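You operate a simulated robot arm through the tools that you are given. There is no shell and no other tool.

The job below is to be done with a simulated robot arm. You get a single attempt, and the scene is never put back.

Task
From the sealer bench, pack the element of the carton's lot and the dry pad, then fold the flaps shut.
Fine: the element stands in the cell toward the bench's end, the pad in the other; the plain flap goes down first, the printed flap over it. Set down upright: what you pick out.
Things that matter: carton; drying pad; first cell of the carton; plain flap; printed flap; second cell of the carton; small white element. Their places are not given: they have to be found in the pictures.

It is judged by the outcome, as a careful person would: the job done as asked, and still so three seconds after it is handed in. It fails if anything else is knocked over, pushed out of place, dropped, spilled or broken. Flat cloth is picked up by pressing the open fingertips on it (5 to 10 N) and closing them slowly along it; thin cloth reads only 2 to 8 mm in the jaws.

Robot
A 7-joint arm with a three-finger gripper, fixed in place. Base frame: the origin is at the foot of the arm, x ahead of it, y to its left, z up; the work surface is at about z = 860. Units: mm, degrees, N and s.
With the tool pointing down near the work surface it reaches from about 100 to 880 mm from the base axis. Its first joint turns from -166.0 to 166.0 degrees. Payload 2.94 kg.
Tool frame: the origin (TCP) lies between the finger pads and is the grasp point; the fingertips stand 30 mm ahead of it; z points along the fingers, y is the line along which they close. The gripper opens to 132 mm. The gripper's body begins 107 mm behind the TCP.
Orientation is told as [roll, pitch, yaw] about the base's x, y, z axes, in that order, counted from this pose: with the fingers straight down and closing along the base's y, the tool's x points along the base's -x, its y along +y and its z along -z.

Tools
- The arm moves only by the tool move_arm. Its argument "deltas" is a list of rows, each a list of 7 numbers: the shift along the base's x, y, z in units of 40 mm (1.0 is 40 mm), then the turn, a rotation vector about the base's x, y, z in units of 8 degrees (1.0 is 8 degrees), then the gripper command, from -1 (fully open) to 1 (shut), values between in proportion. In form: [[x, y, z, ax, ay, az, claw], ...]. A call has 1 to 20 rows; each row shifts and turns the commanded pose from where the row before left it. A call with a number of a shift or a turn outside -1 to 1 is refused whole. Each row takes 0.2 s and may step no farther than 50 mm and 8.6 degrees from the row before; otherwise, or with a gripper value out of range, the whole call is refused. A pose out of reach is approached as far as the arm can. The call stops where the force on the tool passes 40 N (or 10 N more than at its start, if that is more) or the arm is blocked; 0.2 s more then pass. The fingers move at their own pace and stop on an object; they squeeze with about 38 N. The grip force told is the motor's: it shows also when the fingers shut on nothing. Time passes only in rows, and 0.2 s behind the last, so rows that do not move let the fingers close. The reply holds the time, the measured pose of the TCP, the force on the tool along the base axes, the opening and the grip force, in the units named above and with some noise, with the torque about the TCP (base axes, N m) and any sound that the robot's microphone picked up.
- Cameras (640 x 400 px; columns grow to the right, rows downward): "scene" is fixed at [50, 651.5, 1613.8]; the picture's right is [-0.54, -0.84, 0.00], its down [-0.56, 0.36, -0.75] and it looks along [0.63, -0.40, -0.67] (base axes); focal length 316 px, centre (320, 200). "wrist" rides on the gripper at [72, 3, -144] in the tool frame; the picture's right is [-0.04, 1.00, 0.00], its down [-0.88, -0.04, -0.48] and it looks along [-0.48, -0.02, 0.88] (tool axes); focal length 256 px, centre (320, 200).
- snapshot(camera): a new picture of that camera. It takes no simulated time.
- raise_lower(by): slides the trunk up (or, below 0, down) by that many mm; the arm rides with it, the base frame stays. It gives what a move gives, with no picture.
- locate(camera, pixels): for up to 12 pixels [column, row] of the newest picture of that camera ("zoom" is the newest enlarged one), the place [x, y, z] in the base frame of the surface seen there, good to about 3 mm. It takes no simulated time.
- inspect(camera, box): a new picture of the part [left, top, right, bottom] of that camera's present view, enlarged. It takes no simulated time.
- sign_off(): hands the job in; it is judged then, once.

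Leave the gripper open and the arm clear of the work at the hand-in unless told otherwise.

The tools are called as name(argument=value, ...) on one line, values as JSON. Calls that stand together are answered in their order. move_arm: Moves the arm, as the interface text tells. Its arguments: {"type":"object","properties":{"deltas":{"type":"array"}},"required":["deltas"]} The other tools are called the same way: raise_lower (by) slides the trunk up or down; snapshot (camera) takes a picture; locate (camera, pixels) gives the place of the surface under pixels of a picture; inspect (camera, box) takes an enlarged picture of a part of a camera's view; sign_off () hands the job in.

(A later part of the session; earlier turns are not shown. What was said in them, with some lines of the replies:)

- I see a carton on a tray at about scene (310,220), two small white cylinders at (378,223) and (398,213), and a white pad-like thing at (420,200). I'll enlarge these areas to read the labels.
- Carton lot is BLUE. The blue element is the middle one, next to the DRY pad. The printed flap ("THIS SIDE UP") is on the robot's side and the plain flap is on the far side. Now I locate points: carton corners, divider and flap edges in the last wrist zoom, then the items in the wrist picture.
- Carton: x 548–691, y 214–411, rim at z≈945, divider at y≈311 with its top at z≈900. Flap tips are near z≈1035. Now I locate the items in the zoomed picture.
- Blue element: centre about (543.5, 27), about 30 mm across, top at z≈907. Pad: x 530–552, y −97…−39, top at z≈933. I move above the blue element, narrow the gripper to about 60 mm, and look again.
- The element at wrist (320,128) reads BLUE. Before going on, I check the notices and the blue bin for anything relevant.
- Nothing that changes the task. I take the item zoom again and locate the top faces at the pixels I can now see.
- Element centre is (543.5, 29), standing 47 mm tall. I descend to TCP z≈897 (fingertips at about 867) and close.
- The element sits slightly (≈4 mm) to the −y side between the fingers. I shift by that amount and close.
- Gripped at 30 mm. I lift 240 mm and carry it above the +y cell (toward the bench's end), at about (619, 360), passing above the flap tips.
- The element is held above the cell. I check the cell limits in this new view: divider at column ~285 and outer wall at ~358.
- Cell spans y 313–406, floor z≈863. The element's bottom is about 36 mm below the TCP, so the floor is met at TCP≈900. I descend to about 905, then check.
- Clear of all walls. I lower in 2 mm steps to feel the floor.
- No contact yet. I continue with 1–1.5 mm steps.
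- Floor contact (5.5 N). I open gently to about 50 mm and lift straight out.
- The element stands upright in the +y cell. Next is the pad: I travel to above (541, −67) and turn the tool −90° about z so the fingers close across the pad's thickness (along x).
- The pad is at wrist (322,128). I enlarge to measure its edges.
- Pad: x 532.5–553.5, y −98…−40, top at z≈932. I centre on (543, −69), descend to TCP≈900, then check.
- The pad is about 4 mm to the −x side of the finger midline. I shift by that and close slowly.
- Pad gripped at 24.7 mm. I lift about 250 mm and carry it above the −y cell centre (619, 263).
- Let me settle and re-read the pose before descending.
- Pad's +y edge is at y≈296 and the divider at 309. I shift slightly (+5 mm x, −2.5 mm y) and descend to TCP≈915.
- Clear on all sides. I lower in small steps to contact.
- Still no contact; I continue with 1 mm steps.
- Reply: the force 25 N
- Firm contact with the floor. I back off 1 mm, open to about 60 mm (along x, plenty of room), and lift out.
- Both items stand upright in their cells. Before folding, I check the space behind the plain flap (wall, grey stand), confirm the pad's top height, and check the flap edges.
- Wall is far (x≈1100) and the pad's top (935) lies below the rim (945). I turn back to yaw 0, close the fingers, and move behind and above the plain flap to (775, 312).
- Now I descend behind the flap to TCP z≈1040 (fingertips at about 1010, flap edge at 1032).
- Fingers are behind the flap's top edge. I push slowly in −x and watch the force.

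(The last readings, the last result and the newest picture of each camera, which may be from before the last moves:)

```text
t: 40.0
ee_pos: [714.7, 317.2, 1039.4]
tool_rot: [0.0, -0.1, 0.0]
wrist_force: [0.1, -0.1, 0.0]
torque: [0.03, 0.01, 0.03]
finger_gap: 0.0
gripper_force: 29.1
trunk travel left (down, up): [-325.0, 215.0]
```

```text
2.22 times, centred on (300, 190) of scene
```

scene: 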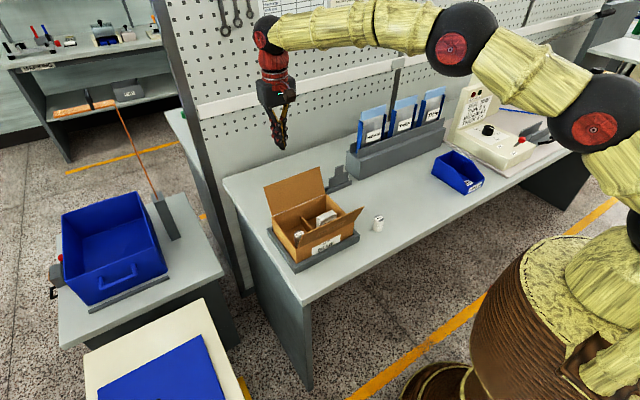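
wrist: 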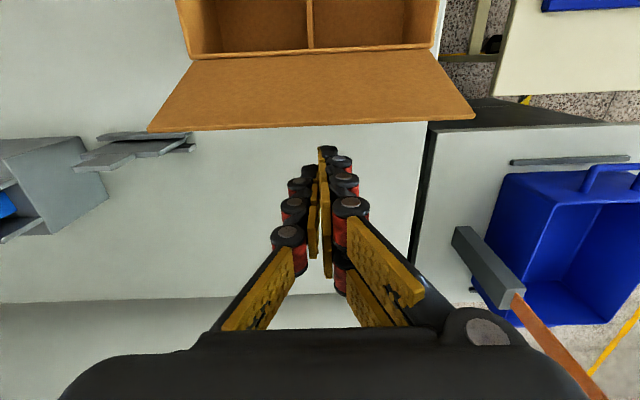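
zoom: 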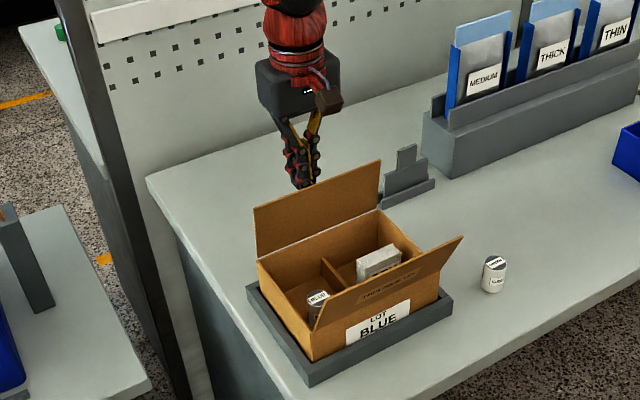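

The flap moves with hardly any force and stays where pushed. I continue along an arc around its hinge (691, 945) to about 60° past vertical, then look.

move_arm(deltas=[[-0.16, 0, 0.02, 0, 0, 0, 1], [-0.16, 0, 0, 0, 0, 0, 1], [-0.24, 0, -0.02, 0, 0, 0, 1], [-0.24, 0, -0.03, 0, 0, 0, 1], [-0.2, 0, -0.08, 0, 0, 0, 1], [-0.2, 0, -0.1, 0, 0, 0, 1], [-0.175, 0, -0.12, 0, 0, 0, 1], [-0.175, 0, -0.13, 0, 0, 0, 1], [-0.125, 0, -0.17, 0, 0, 0, 1], [-0.125, 0, -0.18, 0, 0, 0, 1], [0, 0, 0, 0, 0, 0, 1]])

inspect(camera="scene", box=[230, 100, 370, 280])

snapshot(camera="wrist")

```text
t: 42.4
ee_pos: [641.4, 315.6, 1009.1]
tool_rot: [0.0, 0.0, 0.0]
wrist_force: [0.1, -0.7, 1.0]
torque: [-0.02, 0.0, 0.0]
finger_gap: 0.0
gripper_force: 28.8
trunk travel left (down, up): [-325.0, 215.0]
```

```text
2.22 times, centred on (300, 190) of scene
```

zoom: 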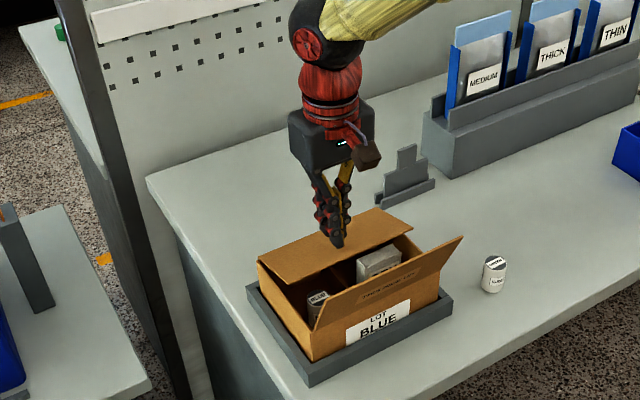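

```text
taken
```

wrist: 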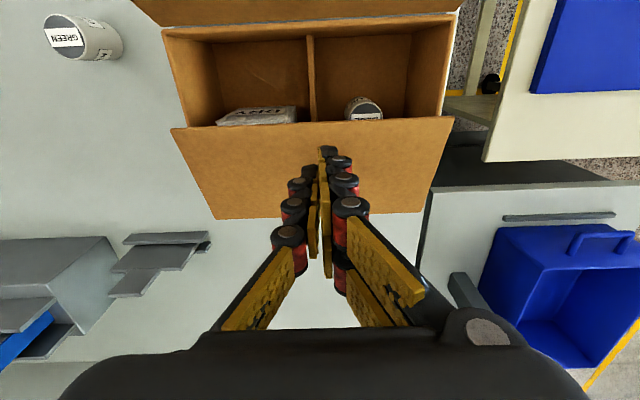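

The flap is about 60–65° in. I continue down the arc to nearly flat.

move_arm(deltas=[[-0.09, 0, -0.2, 0, 0, 0, 1], [-0.09, 0, -0.2, 0, 0, 0, 1], [-0.03, 0, -0.14, 0, 0, 0, 1], [-0.02, 0, -0.14, 0, 0, 0, 1], [0, 0, 0, 0, 0, 0, 1]])

inspect(camera="scene", box=[230, 100, 370, 280])

snapshot(camera="wrist")

locate(camera="wrist", pixels=[[250, 110], [250, 140], [250, 170], [400, 110], [400, 140], [400, 170]])

```text
t: 43.6
ee_pos: [632.8, 316.1, 980.7]
tool_rot: [0.0, 0.0, 0.0]
wrist_force: [-0.8, 0.1, 1.2]
torque: [0.01, -0.02, -0.03]
finger_gap: 0.0
gripper_force: 28.6
trunk travel left (down, up): [-325.0, 215.0]
```

```text
2.22 times, centred on (300, 190) of scene
```

zoom: 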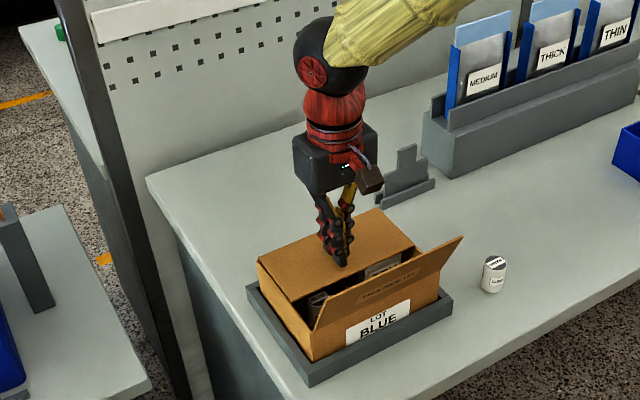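

```text
taken
```

wrist: 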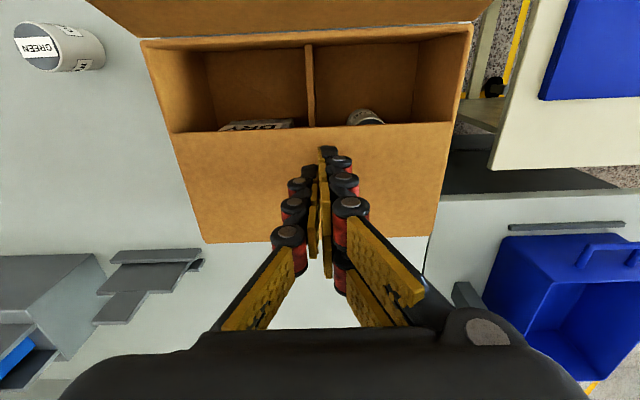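

```text
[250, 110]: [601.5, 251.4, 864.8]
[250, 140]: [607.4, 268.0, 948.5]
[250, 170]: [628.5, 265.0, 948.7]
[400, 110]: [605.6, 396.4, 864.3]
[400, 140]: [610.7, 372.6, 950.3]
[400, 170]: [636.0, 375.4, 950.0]
```

The plain flap is nearly flat (z≈949). I press down in small steps until I feel the stop.

move_arm(deltas=[[0, 0, -0.05, 0, 0, 0, 1], [0, 0, 0, 0, 0, 0, 1]])

move_arm(deltas=[[0, 0, -0.04, 0, 0, 0, 1], [0, 0, 0, 0, 0, 0, 1]])

snapshot(camera="wrist")

locate(camera="wrist", pixels=[[250, 140], [250, 170], [400, 140], [400, 170], [230, 220], [410, 215]])

```text
t: 44.2
ee_pos: [633.9, 315.9, 980.1]
tool_rot: [0.1, -0.1, 0.1]
wrist_force: [-0.5, 0.0, -0.2]
torque: [0.01, 0.0, -0.01]
finger_gap: 0.1
gripper_force: 28.9
trunk travel left (down, up): [-325.0, 215.0]
```

```text
t: 44.8
ee_pos: [632.7, 316.0, 977.1]
tool_rot: [0.0, -0.1, 0.0]
wrist_force: [1.1, -0.6, 0.0]
torque: [0.01, 0.01, -0.02]
finger_gap: 0.1
gripper_force: 28.8
trunk travel left (down, up): [-325.0, 215.0]
```

```text
taken
```

wrist: 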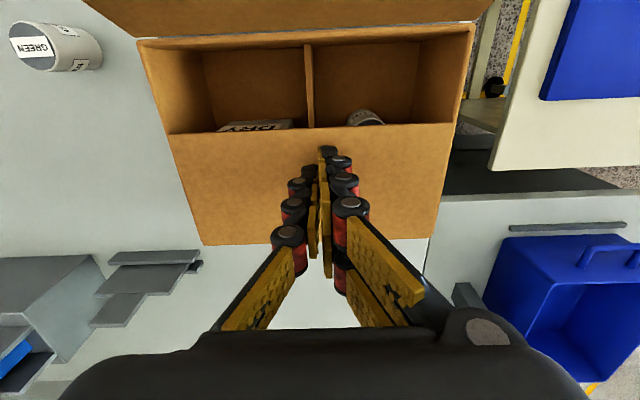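

```text
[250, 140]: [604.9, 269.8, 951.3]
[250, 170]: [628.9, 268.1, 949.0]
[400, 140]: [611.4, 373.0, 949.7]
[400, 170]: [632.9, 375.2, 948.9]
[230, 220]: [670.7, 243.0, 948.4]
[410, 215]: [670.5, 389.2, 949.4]
```

The plain flap lies flat at z≈949 along its whole depth, with no force. I lift off and cross over the printed flap to its robot side (x≈460), then check that the plain flap stays down.

move_arm(deltas=[[0, 0, 0.4, 0, 0, 0, 1], [0, 0, 0.9, 0, 0, 0, 1], [0, 0, 1, 0, 0, 0, 1], [0, 0, 1, 0, 0, 0, 1], [0, 0, 0.2, 0, 0, 0, 1], [-0.7, 0, 0, 0, 0, 0, 1], [-0.9, 0, 0, 0, 0, 0, 1], [-0.9, 0, 0, 0, 0, 0, 1], [-0.9, 0, 0, 0, 0, 0, 1], [-0.9, 0, 0, 0, 0, 0, 1], [0, 0, 0, 0, 0, 0, 1]])

inspect(camera="scene", box=[230, 100, 370, 280])

snapshot(camera="wrist")

```text
t: 47.2
ee_pos: [460.7, 318.7, 1119.7]
tool_rot: [0.0, 0.0, 0.0]
wrist_force: [0.5, -0.4, -0.9]
torque: [-0.01, -0.03, 0.01]
finger_gap: 0.2
gripper_force: 28.6
trunk travel left (down, up): [-325.0, 215.0]
```

```text
2.22 times, centred on (300, 190) of scene
```

zoom: 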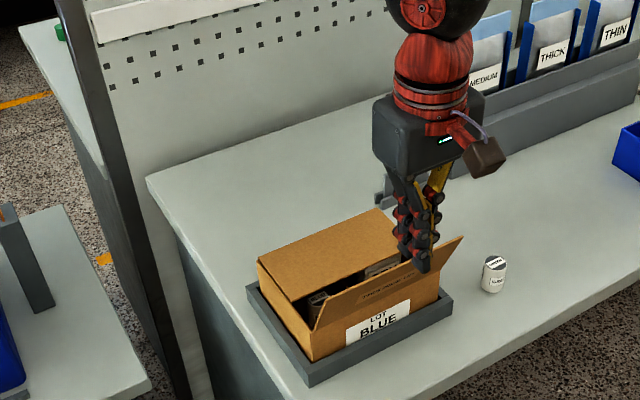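

```text
taken
```

wrist: 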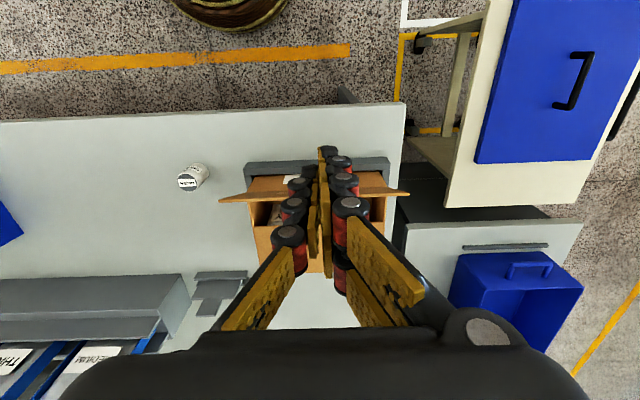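

The plain flap stays shut. I descend on the robot side of the printed flap (tips to about z 1012) and start pushing it in +x.

move_arm(deltas=[[0, 0, -0.9, 0, 0, 0, 1], [0, 0, -0.95, 0, 0, 0, 1], [0, 0, -0.05, 0, 0, 0, 1], [0.4, 0, 0, 0, 0, 0, 1], [0.3, 0, 0, 0, 0, 0, 1], [0.2, 0, 0, 0, 0, 0, 1], [0.2, 0, 0, 0, 0, 0, 1], [0.2, 0, 0, 0, 0, 0, 1], [0.2, 0, 0, 0, 0, 0, 1], [0, 0, 0, 0, 0, 0, 1]])

inspect(camera="scene", box=[230, 100, 370, 280])

```text
t: 49.4
ee_pos: [520.3, 315.0, 1041.8]
tool_rot: [0.1, 0.0, 0.0]
wrist_force: [-0.1, 0.6, 0.2]
torque: [0.02, -0.03, 0.01]
finger_gap: 0.2
gripper_force: 28.9
trunk travel left (down, up): [-325.0, 215.0]
```

```text
2.22 times, centred on (300, 190) of scene
```

zoom: 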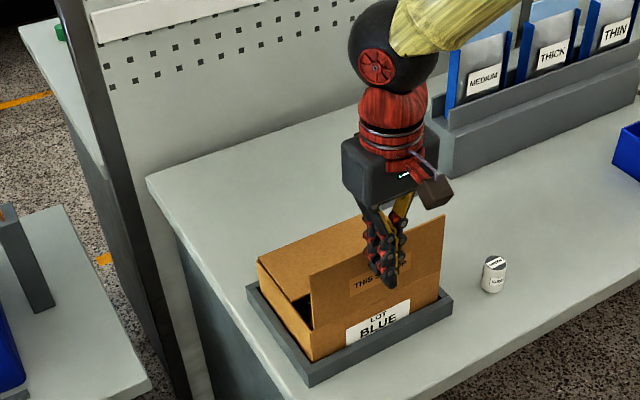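

The printed flap is following. I continue along the arc around its hinge (548, 947) to about 60°.

move_arm(deltas=[[0.21, 0, 0.025, 0, 0, 0, 1], [0.21, 0, 0.025, 0, 0, 0, 1], [0.21, 0, -0.025, 0, 0, 0, 1], [0.21, 0, -0.025, 0, 0, 0, 1], [0.2, 0, -0.08, 0, 0, 0, 1], [0.2, 0, -0.09, 0, 0, 0, 1], [0.175, 0, -0.12, 0, 0, 0, 1], [0.175, 0, -0.13, 0, 0, 0, 1], [0.125, 0, -0.17, 0, 0, 0, 1], [0.125, 0, -0.18, 0, 0, 0, 1], [0, 0, 0, 0, 0, 0, 1]])

inspect(camera="scene", box=[230, 100, 370, 280])

```text
t: 51.8
ee_pos: [593.5, 316.1, 1010.3]
tool_rot: [0.0, 0.0, 0.0]
wrist_force: [0.4, -0.1, -0.4]
torque: [0.01, 0.03, 0.0]
finger_gap: 0.0
gripper_force: 28.6
trunk travel left (down, up): [-325.0, 215.0]
```

```text
2.22 times, centred on (300, 190) of scene
```

zoom: 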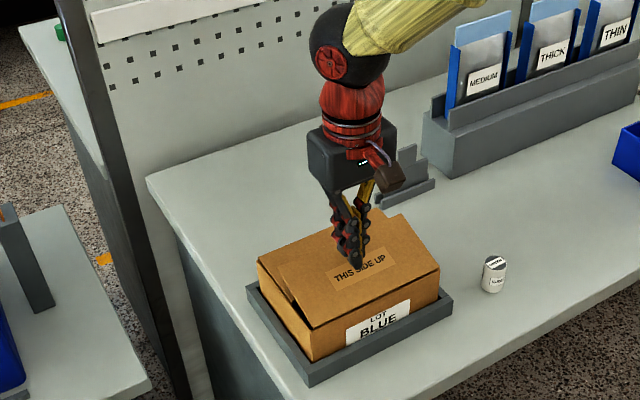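

The printed flap is well over the plain one. I bring it down the rest of the way.

move_arm(deltas=[[0.09, 0, -0.2, 0, 0, 0, 1], [0.08, 0, -0.2, 0, 0, 0, 1], [0.03, 0, -0.13, 0, 0, 0, 1], [0.02, 0, -0.1, 0, 0, 0, 1], [0, 0, 0, 0, 0, 0, 1]])

move_arm(deltas=[[0, 0, -0.05, 0, 0, 0, 1], [0, 0, 0, 0, 0, 0, 1]])

inspect(camera="scene", box=[230, 100, 370, 280])

snapshot(camera="wrist")

```text
t: 53.0
ee_pos: [603.5, 316.3, 984.1]
tool_rot: [0.0, -0.1, 0.0]
wrist_force: [-0.1, -0.3, -0.8]
torque: [0.04, -0.01, 0.0]
finger_gap: 0.1
gripper_force: 27.8
trunk travel left (down, up): [-325.0, 215.0]
```

```text
t: 53.6
ee_pos: [604.2, 315.8, 982.9]
tool_rot: [0.0, 0.0, -0.1]
wrist_force: [-0.4, -0.9, -0.4]
torque: [0.02, 0.02, -0.02]
finger_gap: 0.3
gripper_force: 28.5
trunk travel left (down, up): [-325.0, 215.0]
```

```text
2.22 times, centred on (300, 190) of scene
```

zoom: 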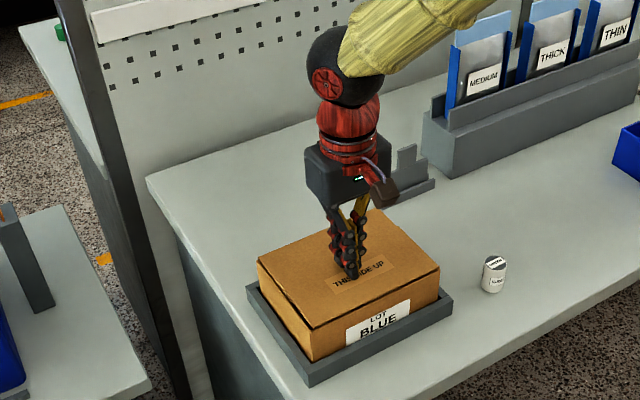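

```text
taken
```

wrist: 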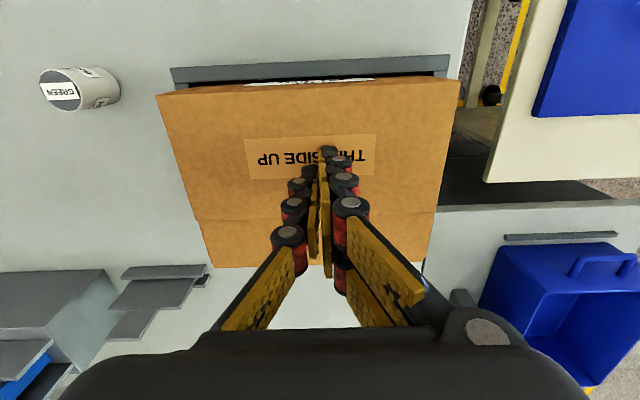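

The printed flap lies over the plain flap. I check its height and press gently in small steps to be sure it is fully down.

locate(camera="wrist", pixels=[[220, 110], [220, 150], [220, 200], [220, 208], [410, 110], [410, 150], [415, 200], [415, 225], [230, 250]])

move_arm(deltas=[[0, 0, -0.04, 0, 0, 0, 1], [0, 0, 0, 0, 0, 0, 1]])

move_arm(deltas=[[0, 0, -0.03, 0, 0, 0, 1], [0, 0, 0, 0, 0, 0, 1]])

```text
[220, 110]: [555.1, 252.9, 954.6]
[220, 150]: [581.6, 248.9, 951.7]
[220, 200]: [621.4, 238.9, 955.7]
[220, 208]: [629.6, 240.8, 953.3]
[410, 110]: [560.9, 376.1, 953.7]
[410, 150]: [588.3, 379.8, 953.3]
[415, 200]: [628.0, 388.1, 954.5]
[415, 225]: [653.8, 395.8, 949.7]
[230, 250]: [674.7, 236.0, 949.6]
```

```text
t: 54.2
ee_pos: [601.1, 316.2, 980.7]
tool_rot: [0.0, -0.1, 0.0]
wrist_force: [0.7, -0.2, 0.3]
torque: [0.01, -0.04, -0.01]
finger_gap: 0.0
gripper_force: 28.6
trunk travel left (down, up): [-325.0, 215.0]
```

```text
t: 54.8
ee_pos: [603.0, 316.3, 981.2]
tool_rot: [0.0, -0.1, -0.1]
wrist_force: [0.3, 0.7, 0.2]
torque: [0.0, 0.0, 0.04]
finger_gap: 0.0
gripper_force: 29.0
trunk travel left (down, up): [-325.0, 215.0]
```

Printed flap lies flat at z≈954 over the plain flap at 949.5; both are shut. I lift straight up, open the gripper once clear, and back away from the carton.

move_arm(deltas=[[0, 0, 0.3, 0, 0, 0, 1], [0, 0, 0.8, 0, 0, 0, 1], [0, 0, 1, 0, 0, 0, 1], [0, 0, 1, 0, 0, 0, 1], [0, 0, 1, 0, 0, 0, 0.5], [0, 0, 1, 0, 0, 0, 0], [-0.4, -0.6, 0.6, 0, 0, 0, -0.5], [-0.4, -0.6, 0.4, 0, 0, 0, -1], [-0.4, -0.6, 0, 0, 0, 0, -1], [-0.4, -0.6, 0, 0, 0, 0, -1], [0, 0, 0, 0, 0, 0, -1], [0, 0, 0, 0, 0, 0, -1]])

snapshot(camera="scene")

snapshot(camera="wrist")

inspect(camera="scene", box=[230, 150, 430, 280])

```text
t: 57.4
ee_pos: [539.1, 217.8, 1223.6]
tool_rot: [0.0, 0.0, 0.0]
wrist_force: [0.1, -0.1, -0.3]
torque: [0.0, -0.04, 0.0]
finger_gap: 119.1
gripper_force: 0.2
trunk travel left (down, up): [-325.0, 215.0]
```

```text
taken
```

scene: 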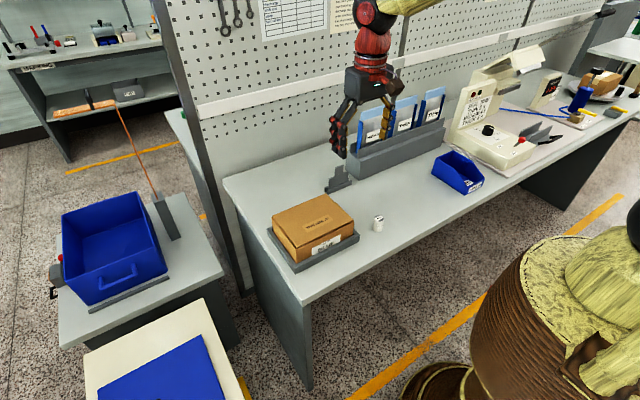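

```text
taken
```

wrist: 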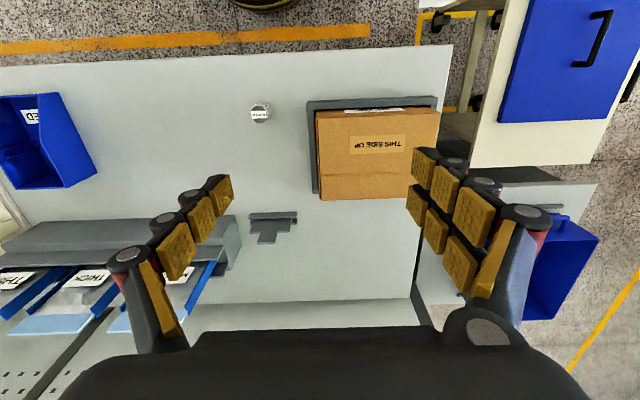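

```text
3.08 times, centred on (330, 215) of scene
```

zoom: 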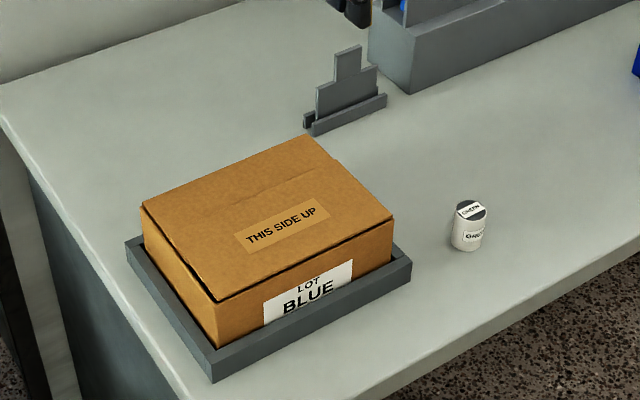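

The carton is shut with the printed flap on top, and the green element is undisturbed. I let a few seconds pass to finish opening the gripper and confirm that nothing springs back.

move_arm(deltas=[[0, 0, 0, 0, 0, 0, -1], [0, 0, 0, 0, 0, 0, -1], [0, 0, 0, 0, 0, 0, -1], [0, 0, 0, 0, 0, 0, -1], [0, 0, 0, 0, 0, 0, -1], [0, 0, 0, 0, 0, 0, -1], [0, 0, 0, 0, 0, 0, -1], [0, 0, 0, 0, 0, 0, -1], [0, 0, 0, 0, 0, 0, -1], [0, 0, 0, 0, 0, 0, -1]])

inspect(camera="scene", box=[230, 150, 430, 280])

locate(camera="zoom", pixels=[[305, 140], [150, 205], [385, 215], [220, 295], [290, 225], [250, 195]])

```text
t: 59.6
ee_pos: [537.9, 219.0, 1222.7]
tool_rot: [0.0, 0.0, 0.0]
wrist_force: [0.3, 0.9, -0.4]
torque: [-0.01, 0.0, 0.01]
finger_gap: 132.2
gripper_force: 0.0
trunk travel left (down, up): [-325.0, 215.0]
```

```text
3.08 times, centred on (330, 215) of scene
```

zoom: 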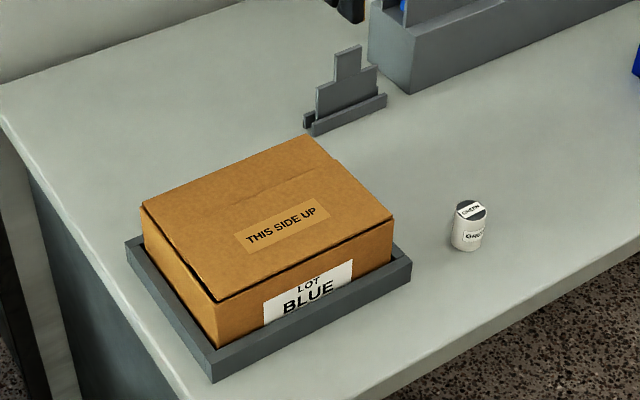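

```text
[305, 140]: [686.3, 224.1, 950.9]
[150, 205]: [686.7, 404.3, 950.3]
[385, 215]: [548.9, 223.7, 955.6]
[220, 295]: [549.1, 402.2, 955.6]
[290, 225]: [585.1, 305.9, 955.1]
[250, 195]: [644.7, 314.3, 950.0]
```

Everything is stable: both flaps are flat, with the printed one on top, the gripper is open and the arm is clear. I hand the job in.

sign_off()

```text
The job is handed in.
```

The carton (lot BLUE) is packed and shut, and the job is handed in.

- **Contents:** the BLUE element stands upright in the cell toward the bench's end. The DRY pad stands upright in the other cell.
- **Flaps:** the plain flap went down first and the printed "THIS SIDE UP" flap lies over it. Both were still flat in a picture taken just before hand-in.
- **Surroundings:** the GREEN element is still standing where it was, and I saw nothing else disturbed in the final pictures. The gripper is open and the arm is clear of the carton.
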